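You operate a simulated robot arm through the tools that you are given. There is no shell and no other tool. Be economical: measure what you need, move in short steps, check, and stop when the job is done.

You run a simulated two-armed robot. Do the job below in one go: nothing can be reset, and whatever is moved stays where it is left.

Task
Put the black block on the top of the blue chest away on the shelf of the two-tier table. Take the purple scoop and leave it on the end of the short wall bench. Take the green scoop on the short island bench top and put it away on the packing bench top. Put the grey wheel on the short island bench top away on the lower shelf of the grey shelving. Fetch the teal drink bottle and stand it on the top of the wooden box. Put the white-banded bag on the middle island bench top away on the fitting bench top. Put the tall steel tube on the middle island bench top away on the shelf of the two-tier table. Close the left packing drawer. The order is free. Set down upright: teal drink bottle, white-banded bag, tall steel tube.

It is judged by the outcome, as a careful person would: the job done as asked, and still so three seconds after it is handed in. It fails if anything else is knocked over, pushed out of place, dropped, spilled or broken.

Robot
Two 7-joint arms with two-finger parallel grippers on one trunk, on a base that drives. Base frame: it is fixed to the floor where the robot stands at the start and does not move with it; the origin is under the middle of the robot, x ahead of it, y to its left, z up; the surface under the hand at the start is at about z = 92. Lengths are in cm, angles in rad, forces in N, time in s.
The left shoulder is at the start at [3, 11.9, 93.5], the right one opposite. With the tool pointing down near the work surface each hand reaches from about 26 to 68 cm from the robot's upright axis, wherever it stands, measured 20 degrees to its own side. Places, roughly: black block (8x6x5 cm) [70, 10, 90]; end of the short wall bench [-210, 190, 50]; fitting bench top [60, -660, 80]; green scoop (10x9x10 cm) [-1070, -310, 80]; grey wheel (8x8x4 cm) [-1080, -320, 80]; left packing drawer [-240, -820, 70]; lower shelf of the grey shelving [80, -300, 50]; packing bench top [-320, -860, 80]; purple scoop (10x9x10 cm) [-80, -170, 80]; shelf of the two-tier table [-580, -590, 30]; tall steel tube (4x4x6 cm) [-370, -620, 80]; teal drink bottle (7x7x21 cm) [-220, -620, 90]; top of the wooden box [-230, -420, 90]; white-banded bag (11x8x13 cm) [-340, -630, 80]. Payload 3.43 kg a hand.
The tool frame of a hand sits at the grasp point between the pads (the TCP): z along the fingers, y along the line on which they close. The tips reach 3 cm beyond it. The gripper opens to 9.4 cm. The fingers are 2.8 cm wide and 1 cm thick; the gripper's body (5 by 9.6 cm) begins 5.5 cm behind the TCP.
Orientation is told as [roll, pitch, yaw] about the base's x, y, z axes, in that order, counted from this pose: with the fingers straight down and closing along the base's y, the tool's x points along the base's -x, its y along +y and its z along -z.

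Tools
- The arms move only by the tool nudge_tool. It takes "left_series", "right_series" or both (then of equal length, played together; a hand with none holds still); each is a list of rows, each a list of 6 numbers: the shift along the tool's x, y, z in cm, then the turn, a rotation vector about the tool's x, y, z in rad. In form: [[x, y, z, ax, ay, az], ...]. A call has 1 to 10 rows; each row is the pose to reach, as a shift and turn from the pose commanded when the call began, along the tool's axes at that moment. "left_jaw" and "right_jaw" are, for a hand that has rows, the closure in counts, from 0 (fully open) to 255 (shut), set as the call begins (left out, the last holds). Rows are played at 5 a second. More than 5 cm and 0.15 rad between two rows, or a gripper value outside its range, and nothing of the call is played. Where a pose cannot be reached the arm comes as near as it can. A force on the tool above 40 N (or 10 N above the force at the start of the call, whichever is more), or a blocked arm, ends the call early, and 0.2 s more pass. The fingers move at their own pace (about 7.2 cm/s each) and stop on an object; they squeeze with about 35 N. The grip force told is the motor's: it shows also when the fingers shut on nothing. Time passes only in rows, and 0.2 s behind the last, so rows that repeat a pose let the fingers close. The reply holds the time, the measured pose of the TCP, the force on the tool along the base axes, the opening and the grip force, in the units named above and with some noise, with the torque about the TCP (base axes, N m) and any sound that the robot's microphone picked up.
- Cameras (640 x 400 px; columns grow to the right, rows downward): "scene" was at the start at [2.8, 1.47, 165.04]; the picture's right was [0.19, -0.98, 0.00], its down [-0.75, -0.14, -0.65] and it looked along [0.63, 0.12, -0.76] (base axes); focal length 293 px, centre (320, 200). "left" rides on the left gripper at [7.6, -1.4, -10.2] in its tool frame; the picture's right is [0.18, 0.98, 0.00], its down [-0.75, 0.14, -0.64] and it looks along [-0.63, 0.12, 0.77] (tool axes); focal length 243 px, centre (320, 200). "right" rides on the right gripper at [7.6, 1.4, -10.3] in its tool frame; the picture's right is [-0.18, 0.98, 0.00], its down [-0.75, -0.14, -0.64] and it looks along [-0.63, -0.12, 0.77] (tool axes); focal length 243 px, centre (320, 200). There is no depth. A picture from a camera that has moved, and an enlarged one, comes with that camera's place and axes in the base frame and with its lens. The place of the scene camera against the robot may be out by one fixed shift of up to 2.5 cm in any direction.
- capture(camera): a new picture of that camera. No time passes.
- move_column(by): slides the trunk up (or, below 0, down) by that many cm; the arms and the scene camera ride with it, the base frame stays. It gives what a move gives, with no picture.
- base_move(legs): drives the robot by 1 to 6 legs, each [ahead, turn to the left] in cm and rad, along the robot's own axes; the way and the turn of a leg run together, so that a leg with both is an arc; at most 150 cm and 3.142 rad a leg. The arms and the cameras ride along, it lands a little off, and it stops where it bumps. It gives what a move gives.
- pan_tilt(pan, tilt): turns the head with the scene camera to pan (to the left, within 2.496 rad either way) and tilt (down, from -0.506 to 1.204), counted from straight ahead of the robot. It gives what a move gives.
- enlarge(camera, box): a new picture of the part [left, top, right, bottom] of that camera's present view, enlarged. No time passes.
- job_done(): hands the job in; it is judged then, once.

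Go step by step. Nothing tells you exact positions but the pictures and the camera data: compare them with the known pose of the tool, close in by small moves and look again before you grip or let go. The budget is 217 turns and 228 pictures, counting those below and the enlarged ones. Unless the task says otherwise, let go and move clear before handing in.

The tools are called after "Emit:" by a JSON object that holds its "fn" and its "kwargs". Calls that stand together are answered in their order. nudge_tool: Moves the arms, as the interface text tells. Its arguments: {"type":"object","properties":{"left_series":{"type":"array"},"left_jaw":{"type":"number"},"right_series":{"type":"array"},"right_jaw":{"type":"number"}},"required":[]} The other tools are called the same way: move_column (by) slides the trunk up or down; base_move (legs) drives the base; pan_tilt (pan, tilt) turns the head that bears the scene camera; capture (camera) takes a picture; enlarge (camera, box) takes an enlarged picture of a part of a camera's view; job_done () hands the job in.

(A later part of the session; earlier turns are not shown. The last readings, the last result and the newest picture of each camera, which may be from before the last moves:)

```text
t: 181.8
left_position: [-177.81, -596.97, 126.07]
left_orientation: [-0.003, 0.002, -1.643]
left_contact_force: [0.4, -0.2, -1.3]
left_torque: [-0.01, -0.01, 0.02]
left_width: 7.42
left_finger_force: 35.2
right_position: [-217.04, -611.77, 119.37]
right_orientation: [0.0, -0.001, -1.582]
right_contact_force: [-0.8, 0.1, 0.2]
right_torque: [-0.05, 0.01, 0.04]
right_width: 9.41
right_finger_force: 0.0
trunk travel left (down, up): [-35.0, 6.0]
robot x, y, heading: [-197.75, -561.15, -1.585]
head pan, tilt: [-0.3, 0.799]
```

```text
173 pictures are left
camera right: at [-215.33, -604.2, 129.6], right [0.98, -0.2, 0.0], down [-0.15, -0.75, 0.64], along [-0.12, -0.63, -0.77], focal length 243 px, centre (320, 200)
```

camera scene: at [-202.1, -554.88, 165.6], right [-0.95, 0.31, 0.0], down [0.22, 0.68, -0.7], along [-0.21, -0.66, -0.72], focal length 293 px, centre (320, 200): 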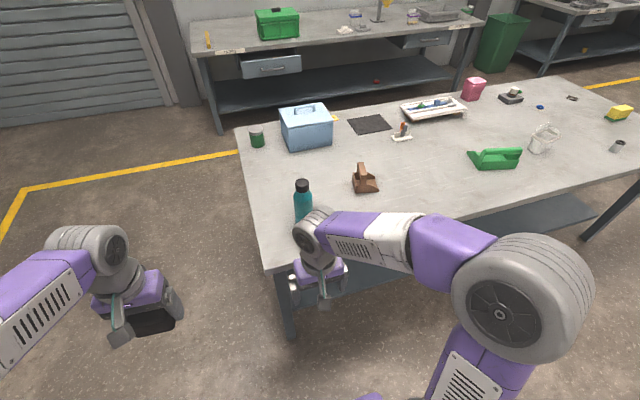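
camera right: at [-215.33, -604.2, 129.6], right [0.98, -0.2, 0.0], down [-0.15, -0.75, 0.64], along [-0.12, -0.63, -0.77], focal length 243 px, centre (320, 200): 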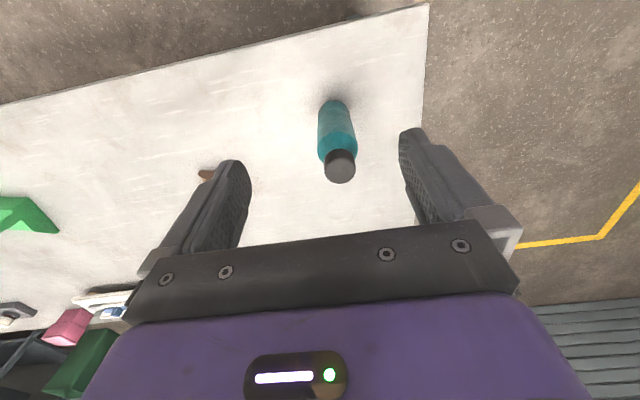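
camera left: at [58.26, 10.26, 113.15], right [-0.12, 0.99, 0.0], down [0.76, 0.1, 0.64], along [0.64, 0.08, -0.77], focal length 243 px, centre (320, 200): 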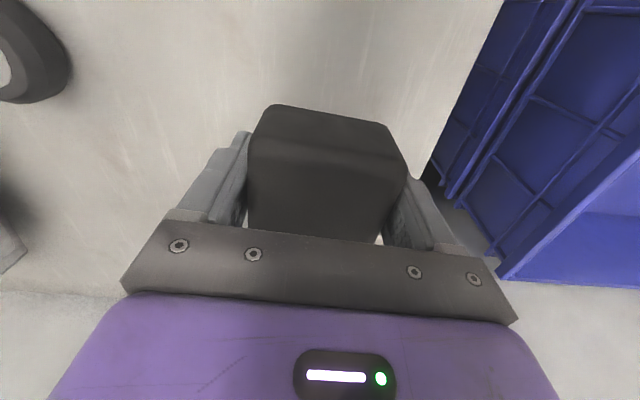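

Emit:
{"fn": "nudge_tool", "kwargs": {"right_series": [[-3, 0.3, 3, 0, 0, 0], [-6, 0.6, 6, 0, 0, 0], [-9, 0.8, 8, 0, 0, 0], [-11.4, 1.1, 10, 0, 0, 0], [-11.4, 1.1, 12, 0, 0, 0], [-11.4, 1.1, 12, 0, 0, 0]]}}

Emit:
{"fn": "capture", "kwargs": {"camera": "right"}}

```text
t: 183.2
left_position: [-177.7, -597.18, 125.93]
left_orientation: [-0.002, 0.002, -1.643]
left_contact_force: [0.8, 0.1, -2.3]
left_torque: [0.03, 0.01, 0.03]
left_width: 7.4
left_finger_force: 34.6
right_position: [-215.93, -623.32, 107.25]
right_orientation: [-0.001, 0.0, -1.584]
right_contact_force: [-0.4, -0.1, 0.1]
right_torque: [-0.03, 0.01, 0.01]
right_width: 9.43
right_finger_force: 0.0
trunk travel left (down, up): [-35.0, 6.0]
robot x, y, heading: [-197.78, -561.22, -1.583]
head pan, tilt: [-0.3, 0.799]
```

```text
172 pictures are left
camera right: at [-214.46, -615.81, 117.5], right [0.98, -0.2, 0.0], down [-0.15, -0.75, 0.64], along [-0.13, -0.63, -0.77], focal length 243 px, centre (320, 200)
```

right: 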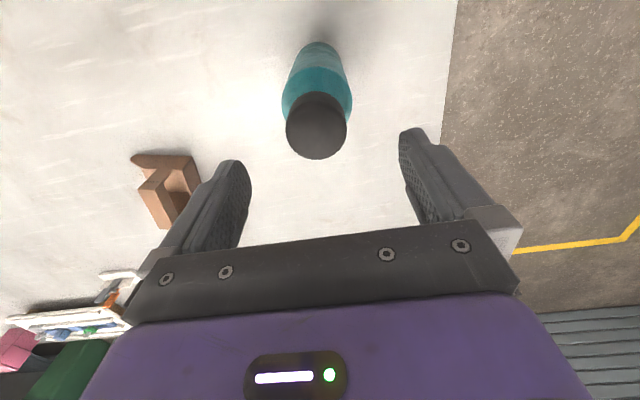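

Emit:
{"fn": "nudge_tool", "kwargs": {"right_series": [[0, -0.3, 4, 0, 0, 0], [0, -0.3, 8, 0, 0, 0], [0, -0.3, 10, 0, 0, 0], [0, -0.3, 11, 0, 0, 0], [0, -0.3, 11, 0, 0, 0]]}}

Emit:
{"fn": "nudge_tool", "kwargs": {"right_series": [[0, 0, 0, 0, 0, 0], [0, 0, 0, 0, 0, 0], [0, 0, 0, 0, 0, 0], [0, 0, 0, 0, 0, 0], [0, 0, 0, 0, 0, 0]], "right_jaw": 255}}

Emit:
{"fn": "capture", "kwargs": {"camera": "right"}}

```text
t: 184.3
left_position: [-177.8, -597.08, 125.98]
left_orientation: [-0.003, 0.001, -1.641]
left_contact_force: [-0.5, -0.1, -2.6]
left_torque: [0.03, -0.02, -0.02]
left_width: 7.43
left_finger_force: 34.6
right_position: [-216.37, -623.24, 96.34]
right_orientation: [0.0, -0.001, -1.584]
right_contact_force: [0.5, -0.4, 0.1]
right_torque: [0.01, 0.01, 0.0]
right_width: 9.41
right_finger_force: 0.1
trunk travel left (down, up): [-35.0, 6.0]
robot x, y, heading: [-197.67, -561.33, -1.58]
head pan, tilt: [-0.3, 0.799]
```

```text
t: 185.6
left_position: [-177.75, -597.13, 126.01]
left_orientation: [-0.003, 0.003, -1.643]
left_contact_force: [0.1, -0.3, -2.7]
left_torque: [0.01, 0.01, 0.01]
left_width: 7.42
left_finger_force: 34.9
right_position: [-216.35, -623.24, 96.32]
right_orientation: [0.0, 0.001, -1.584]
right_contact_force: [0.2, 0.3, -0.3]
right_torque: [-0.05, 0.17, 0.0]
right_width: 6.54
right_finger_force: 35.4
trunk travel left (down, up): [-35.0, 6.0]
robot x, y, heading: [-197.76, -561.07, -1.582]
head pan, tilt: [-0.3, 0.799]
```

```text
171 pictures are left
camera right: at [-214.72, -615.72, 106.62], right [0.98, -0.2, 0.0], down [-0.15, -0.75, 0.64], along [-0.13, -0.63, -0.77], focal length 243 px, centre (320, 200)
```

right: 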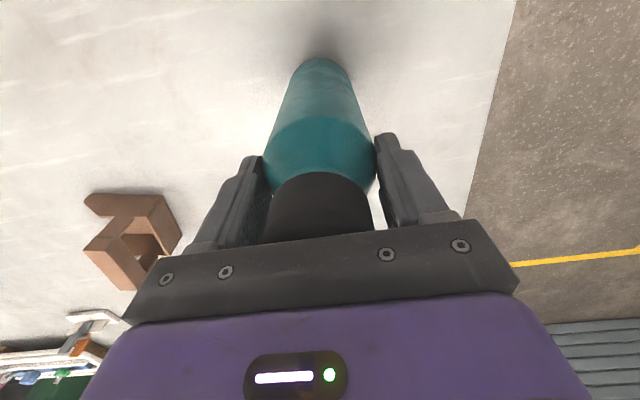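

Emit:
{"fn": "nudge_tool", "kwargs": {"right_series": [[0, 0, -0.3, 0, 0, 0], [0, 0, -0.8, 0, 0, 0], [0, 0, -1.5, 0, 0, 0], [0, 0, -2.5, 0, 0, 0], [0, 0, -4, 0, 0, 0], [0, 0, -5.5, 0, 0, 0], [0, 0, -7, 0, 0, 0], [0, 0, -7, 0, 0, 0]]}}

Emit:
{"fn": "capture", "kwargs": {"camera": "right"}}

```text
t: 187.3
left_position: [-177.74, -597.16, 126.06]
left_orientation: [0.0, 0.003, -1.641]
left_contact_force: [-1.5, 0.2, -2.4]
left_torque: [0.0, 0.01, 0.0]
left_width: 7.4
left_finger_force: 35.4
right_position: [-216.18, -623.31, 103.28]
right_orientation: [0.0, 0.002, -1.584]
right_contact_force: [-0.5, -0.4, -4.8]
right_torque: [0.0, 0.01, -0.02]
right_width: 6.53
right_finger_force: 35.0
trunk travel left (down, up): [-35.0, 6.0]
robot x, y, heading: [-198.24, -560.99, -1.583]
head pan, tilt: [-0.3, 0.799]
```

```text
170 pictures are left
camera right: at [-214.68, -615.64, 113.5], right [0.98, -0.2, 0.0], down [-0.15, -0.75, 0.64], along [-0.12, -0.63, -0.77], focal length 243 px, centre (320, 200)
```

right: 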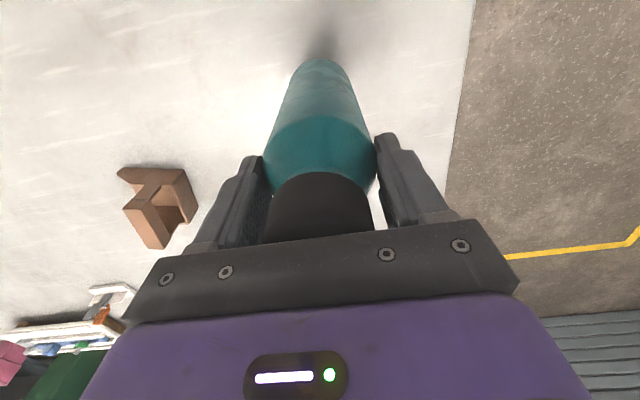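

Bottle held. I draw in, back off and turn to face the wooden box.

Emit:
{"fn": "nudge_tool", "kwargs": {"right_series": [[2, 0, -1, 0, 0, 0], [5, 0, -2, 0, 0, 0], [8, 0, -3, 0, 0, 0], [11, 0, -4, 0, 0, 0], [14, 0, -5, 0, 0, 0], [17, 0, -6, 0, 0, 0], [20, 0, -7, 0, 0, 0], [23, 0, -8, 0, 0, 0], [25, 0, -8, 0, 0, 0], [25, 0, -8, 0, 0, 0]]}}

Emit:
{"fn": "base_move", "kwargs": {"legs": [[-28, 0], [0, -1.571], [0, -1.571]]}}

Emit:
{"fn": "pan_tilt", "kwargs": {"pan": 0.3, "tilt": 0.6}}

Emit:
{"fn": "capture", "kwargs": {"camera": "scene"}}

```text
t: 189.6
left_position: [-177.81, -597.04, 126.02]
left_orientation: [-0.002, 0.002, -1.644]
left_contact_force: [0.2, -0.6, -1.5]
left_torque: [0.01, -0.01, -0.02]
left_width: 7.4
left_finger_force: 34.5
right_position: [-216.04, -598.4, 111.24]
right_orientation: [-0.002, 0.001, -1.583]
right_contact_force: [-0.1, 0.0, -3.7]
right_torque: [-0.01, 0.03, 0.0]
right_width: 6.52
right_finger_force: 35.3
trunk travel left (down, up): [-35.0, 6.0]
robot x, y, heading: [-198.18, -561.37, -1.583]
head pan, tilt: [-0.3, 0.799]
```

```text
t: 199.2
left_position: [-216.4, -496.32, 126.1]
left_orientation: [-0.001, 0.001, 1.459]
left_contact_force: [-0.7, -1.2, -2.0]
left_torque: [-0.02, -0.05, 0.0]
left_width: 7.42
left_finger_force: 35.4
right_position: [-178.15, -496.83, 111.19]
right_orientation: [0.001, 0.001, 1.518]
right_contact_force: [0.3, -0.4, -5.1]
right_torque: [0.0, 0.02, 0.01]
right_width: 6.48
right_finger_force: 35.2
trunk travel left (down, up): [-35.0, 6.0]
robot x, y, heading: [-197.83, -532.92, 1.517]
head pan, tilt: [-0.3, 0.799]
```

```text
t: 200.2
left_position: [-216.52, -496.4, 125.94]
left_orientation: [-0.001, 0.004, 1.46]
left_contact_force: [0.5, 0.3, -2.2]
left_torque: [-0.01, -0.04, 0.0]
left_width: 7.41
left_finger_force: 35.0
right_position: [-178.13, -496.78, 111.18]
right_orientation: [-0.001, 0.003, 1.518]
right_contact_force: [0.0, 0.3, -4.7]
right_torque: [-0.04, 0.04, 0.0]
right_width: 6.52
right_finger_force: 35.3
trunk travel left (down, up): [-35.0, 6.0]
robot x, y, heading: [-197.4, -533.01, 1.522]
head pan, tilt: [0.3, 0.6]
```

```text
169 pictures are left
camera scene: at [-201.73, -527.48, 182.27], right [0.97, 0.24, 0.0], down [0.14, -0.55, -0.82], along [-0.2, 0.8, -0.57], focal length 293 px, centre (320, 200)
```

scene: 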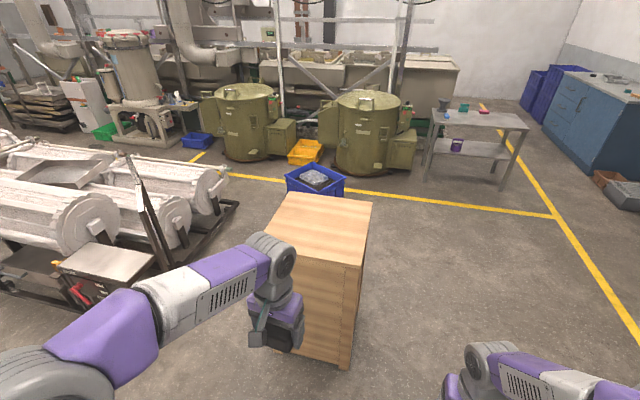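

Emit:
{"fn": "base_move", "kwargs": {"legs": [[0, 0.811], [60, 0], [0, -0.762]]}}

Emit:
{"fn": "pan_tilt", "kwargs": {"pan": -0.2, "tilt": 0.8}}

Emit:
{"fn": "capture", "kwargs": {"camera": "scene"}}

Emit:
{"fn": "capture", "kwargs": {"camera": "right"}}

```text
t: 207.8
left_position: [-260.79, -455.98, 125.96]
left_orientation: [0.001, 0.001, 1.536]
left_contact_force: [-0.1, 0.5, -1.8]
left_torque: [-0.03, 0.0, 0.02]
left_width: 7.42
left_finger_force: 35.0
right_position: [-222.55, -453.34, 111.21]
right_orientation: [0.0, 0.001, 1.597]
right_contact_force: [0.8, 0.0, -3.1]
right_torque: [-0.04, 0.01, -0.02]
right_width: 6.51
right_finger_force: 35.0
trunk travel left (down, up): [-35.0, 6.0]
robot x, y, heading: [-239.25, -491.21, 1.596]
head pan, tilt: [0.3, 0.6]
```

```text
t: 208.7
left_position: [-260.89, -455.98, 125.98]
left_orientation: [-0.002, 0.001, 1.536]
left_contact_force: [-0.3, 0.2, -2.3]
left_torque: [0.03, -0.04, 0.0]
left_width: 7.39
left_finger_force: 35.2
right_position: [-222.58, -453.42, 111.06]
right_orientation: [0.0, 0.002, 1.597]
right_contact_force: [0.1, -0.2, -4.0]
right_torque: [-0.02, 0.03, 0.0]
right_width: 6.51
right_finger_force: 35.0
trunk travel left (down, up): [-35.0, 6.0]
robot x, y, heading: [-239.45, -491.13, 1.598]
head pan, tilt: [-0.201, 0.799]
```

```text
168 pictures are left
camera scene: at [-239.54, -486.13, 180.59], right [0.98, -0.17, 0.0], down [-0.12, -0.71, -0.7], along [0.12, 0.69, -0.72], focal length 293 px, centre (320, 200)
```

scene: 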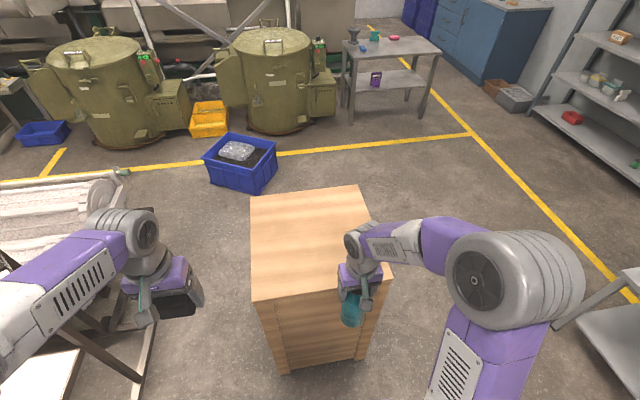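

```text
167 pictures are left
camera right: at [-223.78, -461.08, 121.43], right [-0.99, 0.16, 0.0], down [0.12, 0.76, 0.64], along [0.1, 0.63, -0.77], focal length 243 px, centre (320, 200)
```

right: 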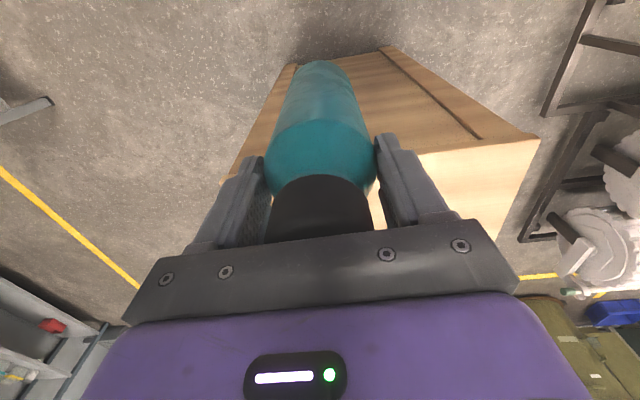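

Emit:
{"fn": "base_move", "kwargs": {"legs": [[7, 0]]}}

Emit:
{"fn": "nudge_tool", "kwargs": {"right_series": [[-3, 0, 0, 0, 0, 0], [-6, 0, 0, 0, 0, 0], [-9, 0, 0, 0, 0, 0], [-12, 0, 0, 0, 0, 0], [-15, 0, 0, 0, 0, 0], [-18, 0, 0, 0, 0, 0], [-20, 0, 1, 0, 0, 0], [-20, 0, 2, 0, 0, 0], [-20, 0, 2, 0, 0, 0]]}}

Emit:
{"fn": "capture", "kwargs": {"camera": "right"}}

Emit:
{"fn": "capture", "kwargs": {"camera": "scene"}}

```text
t: 209.7
left_position: [-260.91, -449.07, 125.97]
left_orientation: [-0.001, 0.004, 1.537]
left_contact_force: [0.0, -0.1, -1.5]
left_torque: [-0.06, 0.0, 0.01]
left_width: 7.4
left_finger_force: 34.8
right_position: [-222.93, -446.42, 111.17]
right_orientation: [0.001, 0.002, 1.598]
right_contact_force: [-0.2, -0.3, -4.4]
right_torque: [-0.05, -0.01, -0.02]
right_width: 6.51
right_finger_force: 34.8
trunk travel left (down, up): [-35.0, 6.0]
robot x, y, heading: [-239.1, -483.74, 1.598]
head pan, tilt: [-0.201, 0.799]
```

```text
t: 211.7
left_position: [-260.97, -449.18, 126.05]
left_orientation: [-0.001, 0.003, 1.537]
left_contact_force: [-0.3, 0.4, -2.5]
left_torque: [-0.04, 0.01, -0.01]
left_width: 7.42
left_finger_force: 35.1
right_position: [-223.26, -426.34, 109.3]
right_orientation: [0.0, 0.0, 1.596]
right_contact_force: [0.2, 0.2, -3.7]
right_torque: [0.0, 0.03, -0.01]
right_width: 6.52
right_finger_force: 34.6
trunk travel left (down, up): [-35.0, 6.0]
robot x, y, heading: [-239.29, -484.3, 1.596]
head pan, tilt: [-0.201, 0.799]
```

```text
166 pictures are left
camera right: at [-224.46, -434.12, 119.38], right [-0.99, 0.16, 0.0], down [0.12, 0.76, 0.64], along [0.1, 0.63, -0.77], focal length 243 px, centre (320, 200)
```

right: 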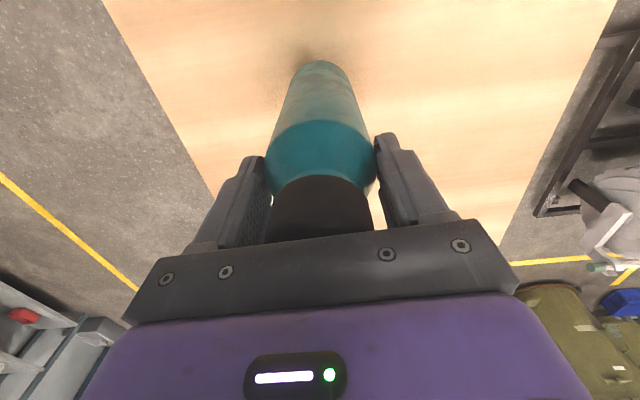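

```text
165 pictures are left
camera scene: at [-239.71, -479.21, 180.59], right [0.98, -0.17, 0.0], down [-0.12, -0.71, -0.7], along [0.12, 0.69, -0.72], focal length 293 px, centre (320, 200)
```

scene: 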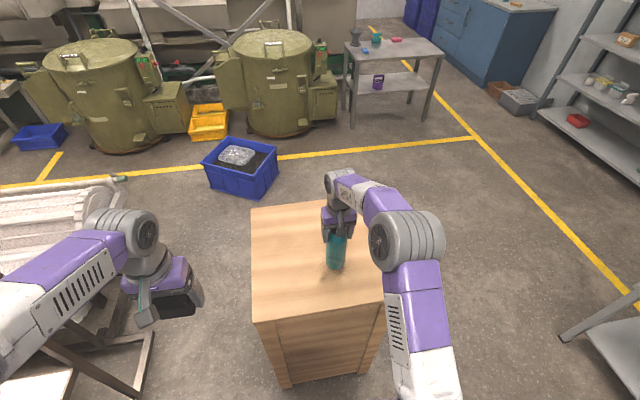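

Over the box top, well inside. I lower until it touches.

Emit:
{"fn": "nudge_tool", "kwargs": {"right_series": [[0, 0, 0.7, 0, 0, 0], [0, 0, 1.4, 0, 0, 0], [0, 0, 1.9, 0, 0, 0], [0, 0, 2.4, 0, 0, 0], [0, 0, 2.8, 0, 0, 0], [0, 0, 3.2, 0, 0, 0], [0, 0, 3.6, 0, 0, 0], [0, 0, 4.0, 0, 0, 0]]}}

Emit:
{"fn": "capture", "kwargs": {"camera": "right"}}

```text
t: 213.5
left_position: [-261.11, -449.3, 126.02]
left_orientation: [-0.001, 0.004, 1.538]
left_contact_force: [0.7, 0.7, -2.0]
left_torque: [-0.03, -0.01, 0.02]
left_width: 7.42
left_finger_force: 34.5
right_position: [-223.34, -426.28, 106.01]
right_orientation: [0.001, -0.013, 1.594]
right_contact_force: [-0.4, -5.2, 15.1]
right_torque: [-0.51, -0.37, -0.11]
right_width: 6.55
right_finger_force: 34.7
trunk travel left (down, up): [-35.0, 6.0]
robot x, y, heading: [-239.85, -484.29, 1.594]
head pan, tilt: [-0.201, 0.799]
stopped in row 8 (right hand): the force on the tool passed its limit at 45 N (the readings are from after the stop); the commanded pose is now the measured one
```

```text
164 pictures are left
camera right: at [-224.55, -434.08, 116.16], right [-0.99, 0.16, 0.0], down [0.12, 0.75, 0.65], along [0.1, 0.64, -0.76], focal length 243 px, centre (320, 200)
```

right: 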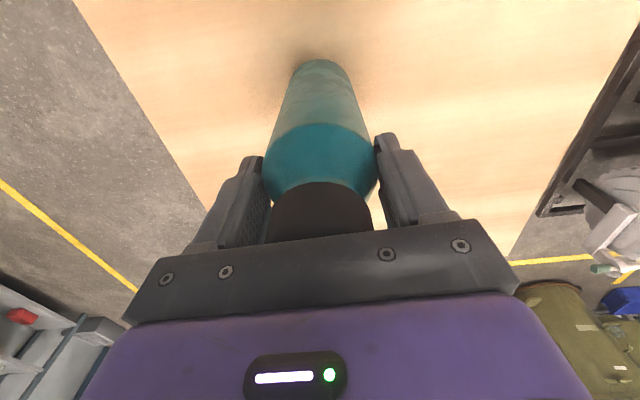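

Emit:
{"fn": "nudge_tool", "kwargs": {"right_series": [[0, 0, -0.1, 0, 0.012, 0], [0, 0, -0.1, 0, 0.012, 0]]}}

Emit:
{"fn": "nudge_tool", "kwargs": {"right_series": [[0, 0, 0, 0, 0, 0], [0, 0, 0, 0, 0, 0], [0, 0, 0, 0, 0, 0], [0, 0, -2, 0, 0, 0], [0, 0, -5, 0, 0, 0], [0, 0, -8, 0, 0, 0], [0, 0, -11, 0, 0, 0], [3, 0, -12, 0, 0, 0], [7, 0, -12, 0, 0, 0], [11, 0, -12, 0, 0, 0]], "right_jaw": 0}}

Emit:
{"fn": "capture", "kwargs": {"camera": "right"}}

```text
t: 214.1
left_position: [-260.95, -449.26, 125.92]
left_orientation: [-0.001, 0.003, 1.538]
left_contact_force: [-0.2, 0.7, -2.9]
left_torque: [-0.04, -0.02, 0.02]
left_width: 7.4
left_finger_force: 35.2
right_position: [-223.37, -426.2, 106.05]
right_orientation: [0.002, -0.004, 1.597]
right_contact_force: [0.7, 2.9, 14.0]
right_torque: [1.07, -0.09, -0.01]
right_width: 6.53
right_finger_force: 35.0
trunk travel left (down, up): [-35.0, 6.0]
robot x, y, heading: [-239.29, -484.29, 1.599]
head pan, tilt: [-0.201, 0.799]
```

```text
t: 216.3
left_position: [-260.94, -449.3, 126.01]
left_orientation: [-0.001, 0.0, 1.537]
left_contact_force: [0.1, 0.6, -2.6]
left_torque: [0.0, -0.03, -0.01]
left_width: 7.39
left_finger_force: 35.3
right_position: [-222.79, -437.24, 117.95]
right_orientation: [0.002, 0.002, 1.597]
right_contact_force: [0.4, 0.4, 0.1]
right_torque: [0.05, -0.01, 0.0]
right_width: 9.41
right_finger_force: 0.1
trunk travel left (down, up): [-35.0, 6.0]
robot x, y, heading: [-239.76, -484.0, 1.597]
head pan, tilt: [-0.201, 0.799]
```

```text
163 pictures are left
camera right: at [-223.99, -445.0, 128.25], right [-0.99, 0.16, 0.0], down [0.12, 0.76, 0.64], along [0.1, 0.63, -0.77], focal length 243 px, centre (320, 200)
```

right: 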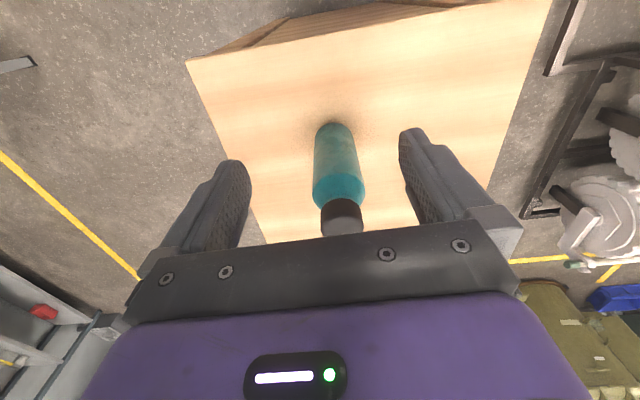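

Bottle stands on the box. I back away and head along the island's north side, looking at the two-tier table.

Emit:
{"fn": "nudge_tool", "kwargs": {"right_series": [[4, 0, 0, 0, 0, 0], [8, 0, 0, 0, 0, 0], [10, 0, 0, 0, 0, 0]]}}

Emit:
{"fn": "base_move", "kwargs": {"legs": [[-44, 0], [0, 1.545], [70, 0]]}}

Emit:
{"fn": "pan_tilt", "kwargs": {"pan": 0.3, "tilt": 0.5}}

Emit:
{"fn": "capture", "kwargs": {"camera": "scene"}}

```text
t: 217.1
left_position: [-260.98, -449.17, 125.95]
left_orientation: [-0.002, 0.001, 1.539]
left_contact_force: [1.2, 0.2, -1.9]
left_torque: [0.02, 0.01, 0.0]
left_width: 7.41
left_finger_force: 35.3
right_position: [-222.81, -447.3, 117.87]
right_orientation: [0.002, 0.001, 1.594]
right_contact_force: [-0.3, 0.0, 0.4]
right_torque: [0.01, -0.03, -0.02]
right_width: 9.39
right_finger_force: 0.1
trunk travel left (down, up): [-35.0, 6.0]
robot x, y, heading: [-239.01, -483.87, 1.598]
head pan, tilt: [-0.201, 0.799]
```

```text
t: 227.0
left_position: [-344.13, -550.08, 125.95]
left_orientation: [-0.001, 0.001, 3.087]
left_contact_force: [-0.5, 0.2, -2.0]
left_torque: [0.0, -0.01, 0.0]
left_width: 7.39
left_finger_force: 34.5
right_position: [-345.45, -511.73, 117.89]
right_orientation: [-0.001, 0.002, -3.137]
right_contact_force: [0.0, -0.2, -0.2]
right_torque: [-0.01, -0.02, 0.05]
right_width: 9.39
right_finger_force: 0.1
trunk travel left (down, up): [-35.0, 6.0]
robot x, y, heading: [-308.76, -528.79, -3.132]
head pan, tilt: [-0.201, 0.799]
```

```text
t: 227.9
left_position: [-344.14, -550.08, 126.07]
left_orientation: [-0.002, 0.002, 3.088]
left_contact_force: [0.1, 0.2, -2.5]
left_torque: [0.01, -0.02, -0.01]
left_width: 7.42
left_finger_force: 34.8
right_position: [-345.47, -511.82, 117.87]
right_orientation: [0.002, 0.001, -3.135]
right_contact_force: [0.2, 1.0, 0.0]
right_torque: [0.01, -0.01, 0.02]
right_width: 9.4
right_finger_force: 0.1
trunk travel left (down, up): [-35.0, 6.0]
robot x, y, heading: [-308.54, -528.84, -3.134]
head pan, tilt: [0.3, 0.499]
```

```text
162 pictures are left
camera scene: at [-316.14, -531.87, 183.18], right [-0.3, 0.95, 0.0], down [0.46, 0.14, -0.88], along [-0.84, -0.26, -0.48], focal length 293 px, centre (320, 200)
```

scene: 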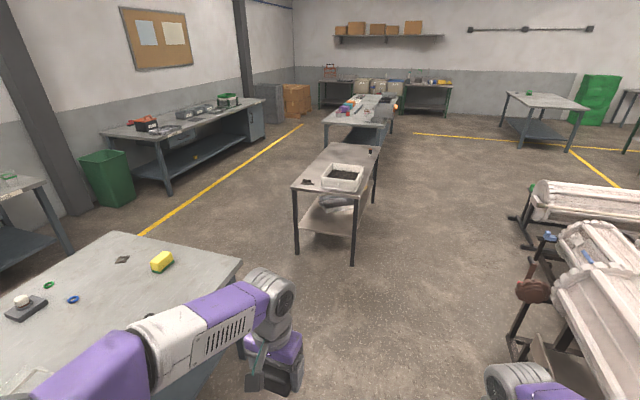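

Emit:
{"fn": "enlarge", "kwargs": {"camera": "scene", "box": [270, 130, 398, 270]}}

```text
2.86 times, centred on (334, 200) of scene
camera zoom: at [-316.14, -531.87, 183.18], right [-0.3, 0.95, 0.0], down [0.46, 0.14, -0.88], along [-0.84, -0.26, -0.48], focal length 836 px, centre (280, 200)
```

zoom: 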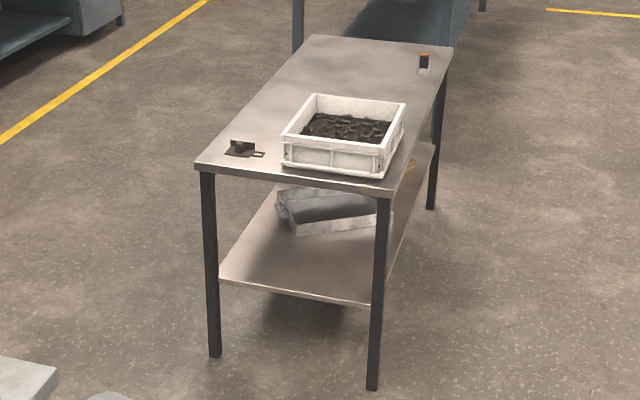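

The two-tier table: near end x≈−524, y −620…−565, top z≈70, shelf z≈32, with free shelf at the near end. First I fetch the tube with the right hand.

Emit:
{"fn": "base_move", "kwargs": {"legs": [[48, 0], [0, 1.563], [22, 0]]}}

Emit:
{"fn": "pan_tilt", "kwargs": {"pan": -0.1, "tilt": 0.8}}

Emit:
{"fn": "capture", "kwargs": {"camera": "scene"}}

```text
t: 235.9
left_position: [-335.56, -586.72, 126.01]
left_orientation: [-0.003, 0.002, -1.614]
left_contact_force: [0.8, -0.5, -2.4]
left_torque: [0.0, -0.01, -0.01]
left_width: 7.41
left_finger_force: 34.9
right_position: [-373.95, -588.35, 117.86]
right_orientation: [0.003, 0.001, -1.554]
right_contact_force: [-0.2, -0.5, 0.1]
right_torque: [0.06, 0.01, 0.01]
right_width: 9.39
right_finger_force: 0.1
trunk travel left (down, up): [-35.0, 6.0]
robot x, y, heading: [-356.85, -551.69, -1.554]
head pan, tilt: [0.3, 0.499]
```

```text
t: 236.8
left_position: [-335.66, -586.7, 126.0]
left_orientation: [-0.003, 0.003, -1.614]
left_contact_force: [0.5, -0.2, -2.1]
left_torque: [0.0, 0.04, -0.01]
left_width: 7.43
left_finger_force: 35.2
right_position: [-373.87, -588.28, 117.84]
right_orientation: [0.002, 0.001, -1.556]
right_contact_force: [0.7, -0.3, 0.6]
right_torque: [0.0, 0.0, 0.0]
right_width: 9.39
right_finger_force: 0.1
trunk travel left (down, up): [-35.0, 6.0]
robot x, y, heading: [-357.1, -551.04, -1.557]
head pan, tilt: [-0.099, 0.799]
```

```text
160 pictures are left
camera scene: at [-359.36, -556.45, 180.6], right [-1.0, 0.08, 0.0], down [0.06, 0.71, -0.7], along [-0.06, -0.7, -0.72], focal length 293 px, centre (320, 200)
```

scene: 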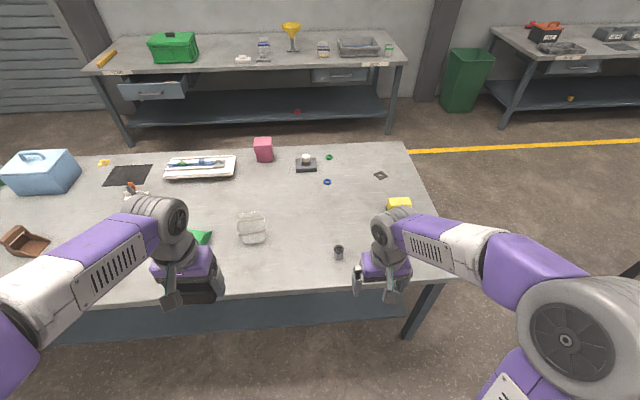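

Emit:
{"fn": "enlarge", "kwargs": {"camera": "scene", "box": [215, 190, 375, 290]}}

Emit:
{"fn": "move_column", "kwargs": {"by": -12}}

Emit:
{"fn": "nudge_tool", "kwargs": {"right_series": [[-1, 0, 0, 0, -0.13, 0], [-2, 0, 0, 0, -0.26, 0], [-2, 0, 0, 0, -0.4, 0], [-2, 0, 0, 0, -0.53, 0], [-2, 0, 0, 0, -0.66, 0], [-2, 0, 0, 0, -0.8, 0], [-2, 0, 0, 0, -0.8, 0]]}}

Emit:
{"fn": "capture", "kwargs": {"camera": "right"}}

```text
4.00 times, centred on (295, 240) of scene
camera zoom: at [-359.36, -556.45, 180.6], right [-1.0, 0.08, 0.0], down [0.06, 0.71, -0.7], along [-0.06, -0.7, -0.72], focal length 1170 px, centre (420, 40)
```

zoom: 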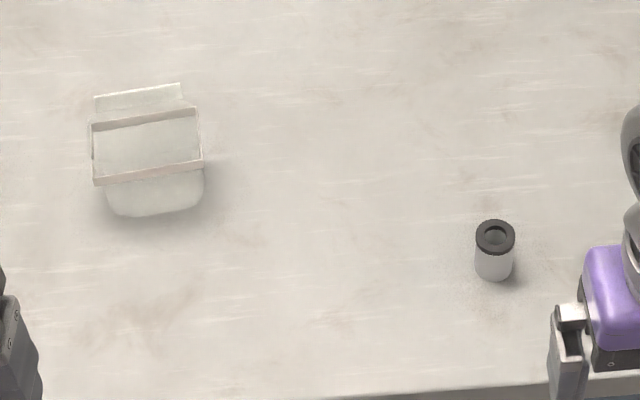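

```text
t: 238.3
left_position: [-335.57, -586.76, 114.08]
left_orientation: [0.0, 0.002, -1.614]
left_contact_force: [0.6, 0.5, -2.0]
left_torque: [0.0, 0.0, 0.0]
left_width: 7.43
left_finger_force: 35.1
right_position: [-373.89, -588.33, 106.08]
right_orientation: [0.001, 0.003, -1.557]
right_contact_force: [0.3, 0.2, -0.2]
right_torque: [-0.04, 0.03, 0.01]
right_width: 9.42
right_finger_force: 0.0
trunk travel left (down, up): [-23.0, 18.0]
robot x, y, heading: [-356.8, -551.24, -1.555]
head pan, tilt: [-0.099, 0.799]
```

```text
t: 239.9
left_position: [-335.68, -586.74, 113.95]
left_orientation: [0.0, 0.002, -1.614]
left_contact_force: [0.3, -0.9, -1.4]
left_torque: [0.01, 0.03, -0.01]
left_width: 7.42
left_finger_force: 34.3
right_position: [-373.84, -592.12, 106.58]
right_orientation: [0.001, -0.798, -1.556]
right_contact_force: [0.7, 0.1, -0.3]
right_torque: [0.01, -0.05, -0.01]
right_width: 9.42
right_finger_force: 0.0
right hand out of reach, approached as far as the arm can: row 6, 7
trunk travel left (down, up): [-23.0, 18.0]
robot x, y, heading: [-356.71, -551.74, -1.56]
head pan, tilt: [-0.099, 0.799]
```

```text
158 pictures are left
camera right: at [-372.52, -579.45, 108.29], right [0.98, -0.11, 0.13], down [-0.14, -0.07, 0.99], along [-0.1, -0.99, -0.08], focal length 243 px, centre (320, 200)
```

right: 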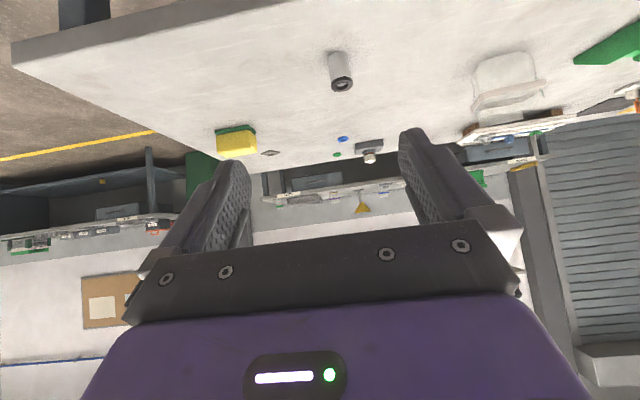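

Tube base ≈[-370.2,-620]. I approach along the 45° tilted tool axis and stop short to check.

Emit:
{"fn": "nudge_tool", "kwargs": {"right_series": [[-0.5, 0.5, 4.5, 0, 0, 0], [-1, 1, 9, 0, 0, 0], [-1.5, 1.6, 13.5, 0, 0, 0], [-2, 2.2, 18, 0, 0, 0], [-2.6, 2.8, 22.5, 0, 0, 0], [-3.3, 3.2, 26, 0, 0, 0], [-3.3, 3.2, 26, 0, 0, 0]]}}

Emit:
{"fn": "capture", "kwargs": {"camera": "right"}}

```text
t: 241.5
left_position: [-335.64, -586.58, 113.98]
left_orientation: [-0.001, 0.002, -1.615]
left_contact_force: [-0.2, -0.6, -2.2]
left_torque: [0.02, 0.03, 0.01]
left_width: 7.43
left_finger_force: 35.3
right_position: [-370.17, -612.85, 90.93]
right_orientation: [0.0, -0.797, -1.558]
right_contact_force: [-0.4, 0.7, 0.5]
right_torque: [-0.06, 0.01, 0.01]
right_width: 9.39
right_finger_force: 0.1
trunk travel left (down, up): [-23.0, 18.0]
robot x, y, heading: [-356.78, -551.42, -1.553]
head pan, tilt: [-0.099, 0.799]
```

```text
157 pictures are left
camera right: at [-368.91, -600.28, 92.52], right [0.98, -0.11, 0.13], down [-0.14, -0.07, 0.99], along [-0.1, -0.99, -0.08], focal length 243 px, centre (320, 200)
```

right: 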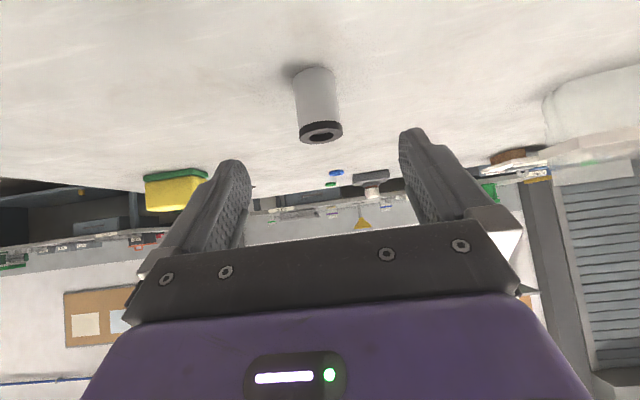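

Emit:
{"fn": "nudge_tool", "kwargs": {"right_series": [[0, 0.1, 4, 0, 0, 0], [0, 0.1, 7.5, 0, 0, 0], [0, 0.1, 10, 0, 0, 0], [0, 0.1, 10, 0, 0, 0]]}}

Emit:
{"fn": "nudge_tool", "kwargs": {"right_series": [[0, 0, 0, 0, 0, 0], [0, 0, 0, 0, 0, 0], [0, 0, 0, 0, 0, 0], [0, 0, 0, 0, 0, 0], [0, 0, 0, 0, 0, 0]], "right_jaw": 255}}

Emit:
{"fn": "capture", "kwargs": {"camera": "right"}}

```text
t: 242.5
left_position: [-335.59, -586.6, 114.02]
left_orientation: [-0.002, 0.002, -1.614]
left_contact_force: [-0.4, 0.0, -2.3]
left_torque: [0.01, 0.01, -0.01]
left_width: 7.38
left_finger_force: 35.3
right_position: [-370.1, -620.28, 83.85]
right_orientation: [0.002, -0.797, -1.557]
right_contact_force: [0.3, -0.2, -0.8]
right_torque: [-0.01, -0.03, 0.02]
right_width: 9.4
right_finger_force: 0.1
trunk travel left (down, up): [-23.0, 18.0]
robot x, y, heading: [-357.26, -551.37, -1.551]
head pan, tilt: [-0.099, 0.799]
```

```text
t: 243.7
left_position: [-335.71, -586.64, 113.9]
left_orientation: [0.0, 0.001, -1.612]
left_contact_force: [0.4, -0.1, -2.4]
left_torque: [0.03, -0.03, -0.01]
left_width: 7.41
left_finger_force: 35.1
right_position: [-370.04, -620.25, 83.92]
right_orientation: [0.001, -0.798, -1.557]
right_contact_force: [-0.1, 0.0, 0.9]
right_torque: [0.04, 0.0, 0.01]
right_width: 3.98
right_finger_force: 34.6
trunk travel left (down, up): [-23.0, 18.0]
robot x, y, heading: [-357.29, -551.42, -1.555]
head pan, tilt: [-0.099, 0.799]
```

```text
156 pictures are left
camera right: at [-368.79, -607.62, 85.55], right [0.98, -0.11, 0.13], down [-0.14, -0.07, 0.99], along [-0.1, -0.99, -0.08], focal length 243 px, centre (320, 200)
```

right: 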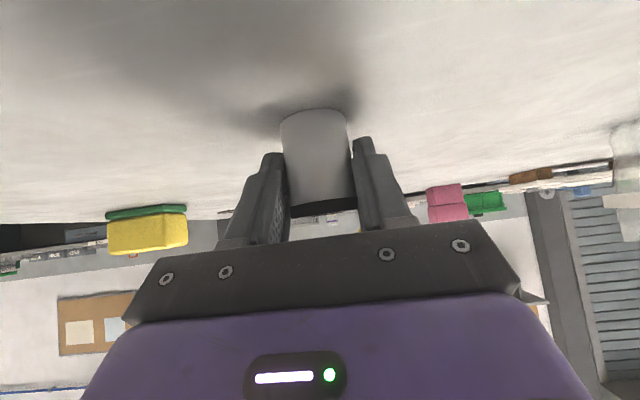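

Emit:
{"fn": "nudge_tool", "kwargs": {"right_series": [[-0.3, 0, -0.3, 0, 0, 0], [-0.8, 0, -0.8, 0, 0, 0], [-1.6, 0, -1.6, 0, 0, 0], [-2.7, 0, -2.7, 0, 0, 0], [-4, 0, -4, 0, 0, 0], [-5.5, 0, -5.5, 0, 0, 0], [-7, 0, -7, 0, 0, 0], [-7, 0, -7, 0, 0, 0]]}}

Emit:
{"fn": "nudge_tool", "kwargs": {"right_series": [[1.2, 0, -2.2, 0, 0, 0], [2.4, 0, -4.5, 0, 0, 0], [3.6, 0, -7, 0, 0, 0], [4.8, 0, -9.5, 0, 0, 0], [6, 0, -12, 0, 0, 0], [7.2, 0, -14.5, 0, 0, 0], [8.4, 0, -17, 0, 0, 0], [9.6, 0, -19, 0, 0, 0], [9.6, 0, -19, 0, 0, 0]]}}

Emit:
{"fn": "capture", "kwargs": {"camera": "right"}}

```text
t: 245.5
left_position: [-335.66, -586.73, 114.02]
left_orientation: [-0.002, 0.004, -1.613]
left_contact_force: [0.4, -0.3, -2.0]
left_torque: [0.03, 0.0, 0.03]
left_width: 7.38
left_finger_force: 35.0
right_position: [-370.08, -619.97, 93.6]
right_orientation: [0.001, -0.796, -1.556]
right_contact_force: [-1.9, 0.0, -0.7]
right_torque: [0.0, -0.01, -0.03]
right_width: 4.02
right_finger_force: 34.8
trunk travel left (down, up): [-23.0, 18.0]
robot x, y, heading: [-357.02, -551.34, -1.558]
head pan, tilt: [-0.099, 0.799]
```

```text
t: 247.5
left_position: [-335.64, -586.77, 114.03]
left_orientation: [-0.003, 0.002, -1.614]
left_contact_force: [-0.6, 0.6, -3.0]
left_torque: [0.04, -0.04, -0.01]
left_width: 7.4
left_finger_force: 35.4
right_position: [-370.37, -599.77, 100.13]
right_orientation: [0.001, -0.797, -1.557]
right_contact_force: [0.5, 0.1, -0.4]
right_torque: [0.02, 0.01, -0.01]
right_width: 3.98
right_finger_force: 34.9
trunk travel left (down, up): [-23.0, 18.0]
robot x, y, heading: [-357.07, -551.84, -1.556]
head pan, tilt: [-0.099, 0.799]
```

```text
155 pictures are left
camera right: at [-369.05, -587.18, 101.82], right [0.98, -0.11, 0.13], down [-0.14, -0.07, 0.99], along [-0.1, -0.99, -0.08], focal length 243 px, centre (320, 200)
```

right: 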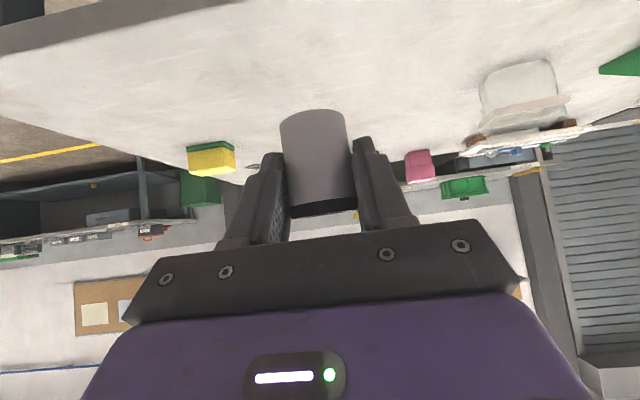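

Emit:
{"fn": "base_move", "kwargs": {"legs": [[-26, 0], [0, -1.586], [98, 0], [0, 1.571], [64, 0], [0, -1.571]]}}

Emit:
{"fn": "pan_tilt", "kwargs": {"pan": 0.0, "tilt": 0.7}}

Emit:
{"fn": "capture", "kwargs": {"camera": "scene"}}

```text
t: 268.6
left_position: [-484.66, -615.46, 113.87]
left_orientation: [-0.004, 0.001, -3.136]
left_contact_force: [-0.1, -0.7, -2.2]
left_torque: [-0.01, 0.01, 0.01]
left_width: 7.42
left_finger_force: 35.0
right_position: [-499.26, -581.36, 99.99]
right_orientation: [0.003, -0.797, -3.079]
right_contact_force: [0.0, -0.4, -0.6]
right_torque: [-0.04, 0.01, 0.03]
right_width: 3.97
right_finger_force: 35.0
trunk travel left (down, up): [-23.0, 18.0]
robot x, y, heading: [-450.23, -592.37, -3.079]
head pan, tilt: [-0.099, 0.799]
```

```text
t: 269.3
left_position: [-484.5, -615.56, 114.04]
left_orientation: [-0.002, 0.003, -3.136]
left_contact_force: [-0.4, -0.6, -2.6]
left_torque: [-0.01, 0.03, 0.01]
left_width: 7.41
left_finger_force: 35.4
right_position: [-499.41, -581.45, 100.17]
right_orientation: [0.001, -0.799, -3.078]
right_contact_force: [-0.3, -0.3, -0.4]
right_torque: [0.02, -0.03, -0.02]
right_width: 3.98
right_finger_force: 34.6
trunk travel left (down, up): [-23.0, 18.0]
robot x, y, heading: [-450.07, -592.44, -3.076]
head pan, tilt: [0.0, 0.7]
```

```text
154 pictures are left
camera scene: at [-457.68, -592.94, 169.41], right [-0.06, 1.0, 0.0], down [0.64, 0.04, -0.76], along [-0.76, -0.05, -0.64], focal length 293 px, centre (320, 200)
```

scene: 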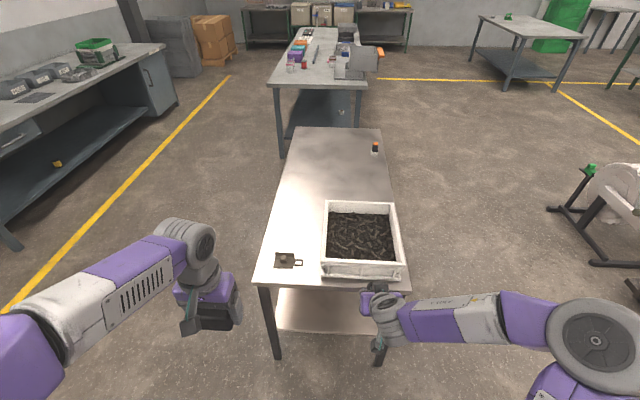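

Emit:
{"fn": "base_move", "kwargs": {"legs": [[0, -0.063]]}}

Emit:
{"fn": "move_column", "kwargs": {"by": -22.5}}

Emit:
{"fn": "nudge_tool", "kwargs": {"right_series": [[2.5, 0, 2.5, 0, 0, 0], [5, 0, 5, 0, 0, 0], [7.5, 0, 7.5, 0, 0, 0], [10, 0, 10, 0, 0, 0], [12.5, 0, 12.5, 0, 0, 0], [15, 0, 15, 0, 0, 0], [17.5, 0, 17.5, 0, 0, 0], [20, 0, 20, 0, 0, 0], [22.5, 0, 22.5, 0, 0, 0], [24.5, 0, 24.5, 0, 0, 0]]}}

Emit:
{"fn": "capture", "kwargs": {"camera": "scene"}}

Emit:
{"fn": "capture", "kwargs": {"camera": "right"}}

```text
t: 270.1
left_position: [-485.96, -613.38, 113.96]
left_orientation: [0.001, 0.004, 3.083]
left_contact_force: [0.2, 0.3, -2.5]
left_torque: [0.02, 0.02, -0.01]
left_width: 7.42
left_finger_force: 35.2
right_position: [-498.52, -578.46, 99.98]
right_orientation: [0.001, -0.799, -3.142]
right_contact_force: [0.1, 0.8, -0.5]
right_torque: [-0.01, 0.0, 0.0]
right_width: 4.02
right_finger_force: 35.2
trunk travel left (down, up): [-23.0, 18.0]
robot x, y, heading: [-450.27, -592.63, -3.147]
head pan, tilt: [0.0, 0.7]
```

```text
t: 272.5
left_position: [-485.9, -613.38, 91.47]
left_orientation: [-0.001, 0.002, 3.084]
left_contact_force: [-1.2, 1.0, -2.0]
left_torque: [0.03, 0.0, 0.0]
left_width: 7.38
left_finger_force: 34.6
right_position: [-498.52, -578.49, 77.68]
right_orientation: [0.003, -0.797, -3.14]
right_contact_force: [0.3, -0.1, -0.4]
right_torque: [-0.03, 0.0, 0.01]
right_width: 4.04
right_finger_force: 34.6
trunk travel left (down, up): [-0.5, 40.5]
robot x, y, heading: [-449.97, -592.82, -3.143]
head pan, tilt: [0.0, 0.7]
```

```text
t: 274.7
left_position: [-486.12, -613.58, 91.32]
left_orientation: [-0.004, 0.004, 3.085]
left_contact_force: [0.3, -0.2, -2.6]
left_torque: [0.03, -0.02, 0.02]
left_width: 7.4
left_finger_force: 34.9
right_position: [-499.62, -582.98, 47.47]
right_orientation: [0.019, -0.734, 3.117]
right_contact_force: [0.0, 0.1, -1.0]
right_torque: [-0.03, -0.01, 0.06]
right_width: 4.02
right_finger_force: 34.7
right hand out of reach, approached as far as the arm can: row 7, 8, 9, 10
trunk travel left (down, up): [-0.5, 40.5]
robot x, y, heading: [-450.53, -592.86, -3.137]
head pan, tilt: [0.0, 0.7]
```

```text
153 pictures are left
camera scene: at [-457.78, -592.85, 146.91], right [0.0, 1.0, 0.0], down [0.64, 0.0, -0.76], along [-0.76, 0.0, -0.64], focal length 293 px, centre (320, 200)
```

scene: 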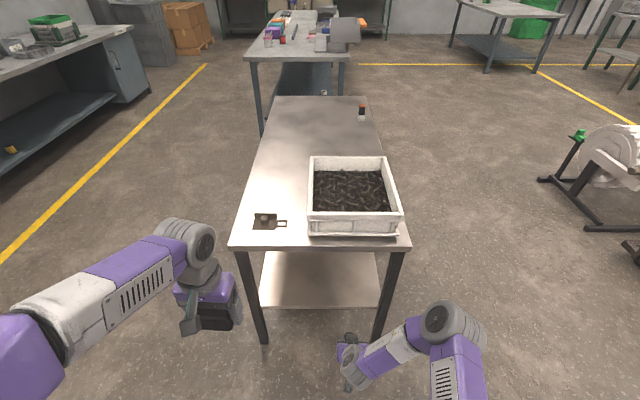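

```text
152 pictures are left
camera right: at [-487.02, -584.56, 49.89], right [-0.15, -0.98, 0.14], down [-0.13, 0.16, 0.98], along [-0.98, 0.13, -0.15], focal length 243 px, centre (320, 200)
```

right: 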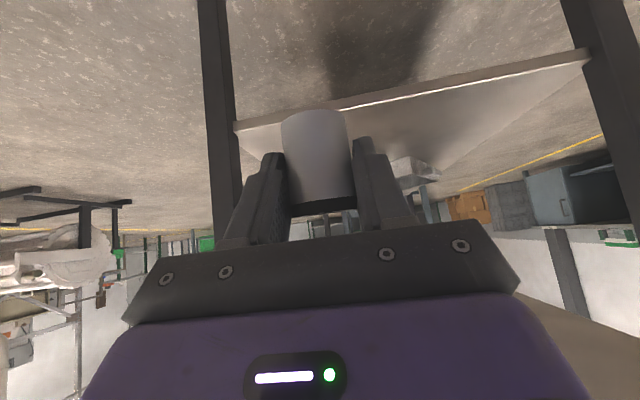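

Too close to the body to go lower, so I back off 16 cm and reach farther out and down, with the tilt restored.

Emit:
{"fn": "base_move", "kwargs": {"legs": [[-16, 0]]}}

Emit:
{"fn": "nudge_tool", "kwargs": {"right_series": [[-1, -0.7, 3.4, 0, -0.02, -0.005], [-2, -1.5, 6.8, 0, -0.04, -0.01], [-3, -2.2, 10.2, 0, -0.066, -0.018], [-3.9, -3, 13.6, 0.002, -0.066, -0.018], [-3.9, -3, 13.6, 0.002, -0.066, -0.018]]}}

Emit:
{"fn": "capture", "kwargs": {"camera": "right"}}

```text
t: 276.1
left_position: [-470.18, -613.39, 91.53]
left_orientation: [-0.002, 0.0, 3.086]
left_contact_force: [-0.2, 0.9, -2.4]
left_torque: [-0.04, -0.01, -0.02]
left_width: 7.39
left_finger_force: 35.1
right_position: [-483.74, -582.82, 47.44]
right_orientation: [0.021, -0.734, 3.113]
right_contact_force: [-0.2, 0.3, -0.8]
right_torque: [-0.01, 0.0, 0.01]
right_width: 4.0
right_finger_force: 34.6
trunk travel left (down, up): [-0.5, 40.5]
robot x, y, heading: [-434.72, -592.45, -3.141]
head pan, tilt: [0.0, 0.7]
```

```text
t: 277.3
left_position: [-470.19, -613.31, 91.46]
left_orientation: [-0.001, 0.003, 3.086]
left_contact_force: [-0.9, -0.3, -2.2]
left_torque: [-0.01, -0.01, 0.0]
left_width: 7.42
left_finger_force: 35.1
right_position: [-497.22, -578.39, 42.62]
right_orientation: [0.005, -0.799, 3.138]
right_contact_force: [-0.7, -1.4, 0.2]
right_torque: [-0.01, 0.0, 0.0]
right_width: 3.98
right_finger_force: 34.9
right hand out of reach, approached as far as the arm can: row 1, 2, 3, 4, 5
trunk travel left (down, up): [-0.5, 40.5]
robot x, y, heading: [-434.6, -592.61, -3.139]
head pan, tilt: [0.0, 0.7]
```

```text
151 pictures are left
camera right: at [-484.49, -579.98, 44.32], right [-0.13, -0.98, 0.13], down [-0.07, 0.14, 0.99], along [-0.99, 0.12, -0.08], focal length 243 px, centre (320, 200)
```

right: 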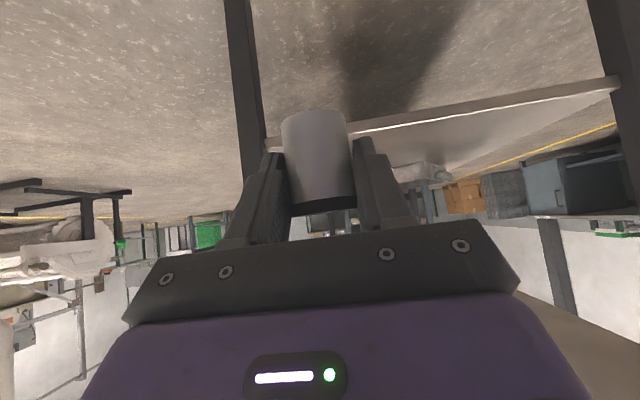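

Emit:
{"fn": "nudge_tool", "kwargs": {"right_series": [[-0.1, 0.4, 3, 0, 0, 0], [-0.3, 0.8, 6, 0, 0, 0], [-0.4, 1.2, 9, 0, 0, 0], [-0.5, 1.4, 10.6, 0, 0, 0], [-0.5, 1.4, 10.6, 0, 0, 0]]}}

```text
t: 278.5
left_position: [-470.39, -613.4, 91.43]
left_orientation: [-0.002, 0.005, 3.087]
left_contact_force: [-0.3, 0.4, -2.2]
left_torque: [-0.01, -0.04, 0.01]
left_width: 7.38
left_finger_force: 35.1
right_position: [-502.72, -579.67, 37.71]
right_orientation: [0.003, -0.798, 3.139]
right_contact_force: [0.5, 1.1, -0.8]
right_torque: [-0.03, 0.01, 0.01]
right_width: 4.02
right_finger_force: 35.2
right hand out of reach, approached as far as the arm can: row 3, 4, 5
trunk travel left (down, up): [-0.5, 40.5]
robot x, y, heading: [-434.71, -592.79, -3.137]
head pan, tilt: [0.0, 0.7]
```

Emit:
{"fn": "move_column", "kwargs": {"by": -0.5}}

Emit:
{"fn": "nudge_tool", "kwargs": {"right_series": [[-0.3, 0, 2, 0, 0, 0], [-0.5, 0, 4, 0, 0, 0], [-0.6, 0, 5, 0, 0, 0], [-0.6, 0, 5, 0, 0, 0]]}}

Emit:
{"fn": "capture", "kwargs": {"camera": "right"}}

Emit:
{"fn": "capture", "kwargs": {"camera": "scene"}}

```text
t: 279.1
left_position: [-470.22, -613.36, 91.02]
left_orientation: [-0.001, 0.003, 3.086]
left_contact_force: [0.0, -0.4, -3.1]
left_torque: [-0.01, -0.05, 0.02]
left_width: 7.39
left_finger_force: 35.3
right_position: [-502.7, -579.73, 37.23]
right_orientation: [0.003, -0.8, 3.138]
right_contact_force: [0.6, -0.1, -0.4]
right_torque: [-0.02, 0.01, -0.04]
right_width: 3.99
right_finger_force: 35.4
trunk travel left (down, up): [0.0, 41.0]
robot x, y, heading: [-435.05, -592.45, -3.137]
head pan, tilt: [0.0, 0.7]
```

```text
t: 280.1
left_position: [-470.38, -613.31, 90.97]
left_orientation: [-0.003, 0.004, 3.085]
left_contact_force: [0.0, 0.5, -2.3]
left_torque: [0.0, 0.0, -0.01]
left_width: 7.4
left_finger_force: 34.9
right_position: [-502.71, -579.61, 37.23]
right_orientation: [0.003, -0.801, 3.138]
right_contact_force: [-0.2, 0.6, -1.2]
right_torque: [0.0, -0.02, 0.01]
right_width: 4.0
right_finger_force: 35.0
right hand out of reach, approached as far as the arm can: row 1, 2, 3, 4
trunk travel left (down, up): [0.0, 41.0]
robot x, y, heading: [-434.53, -592.64, -3.142]
head pan, tilt: [0.0, 0.7]
```

```text
150 pictures are left
camera right: at [-489.95, -581.1, 38.92], right [-0.13, -0.98, 0.13], down [-0.06, 0.14, 0.99], along [-0.99, 0.12, -0.08], focal length 243 px, centre (320, 200)
```

right: 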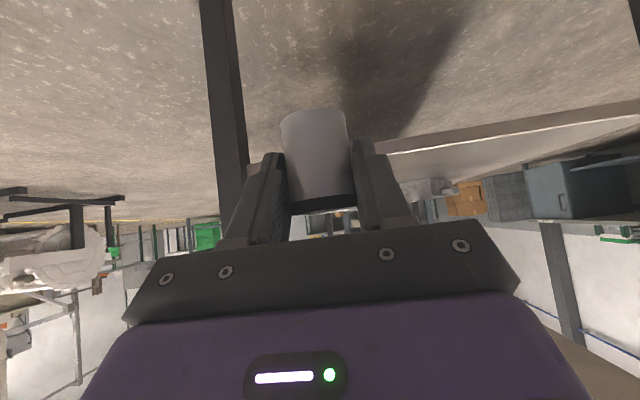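

```text
149 pictures are left
camera scene: at [-442.0, -592.56, 146.42], right [0.0, 1.0, 0.0], down [0.64, 0.0, -0.76], along [-0.76, 0.0, -0.64], focal length 293 px, centre (320, 200)
```

scene: 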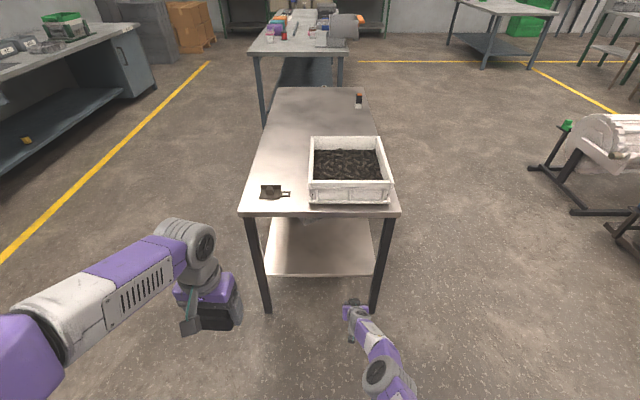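

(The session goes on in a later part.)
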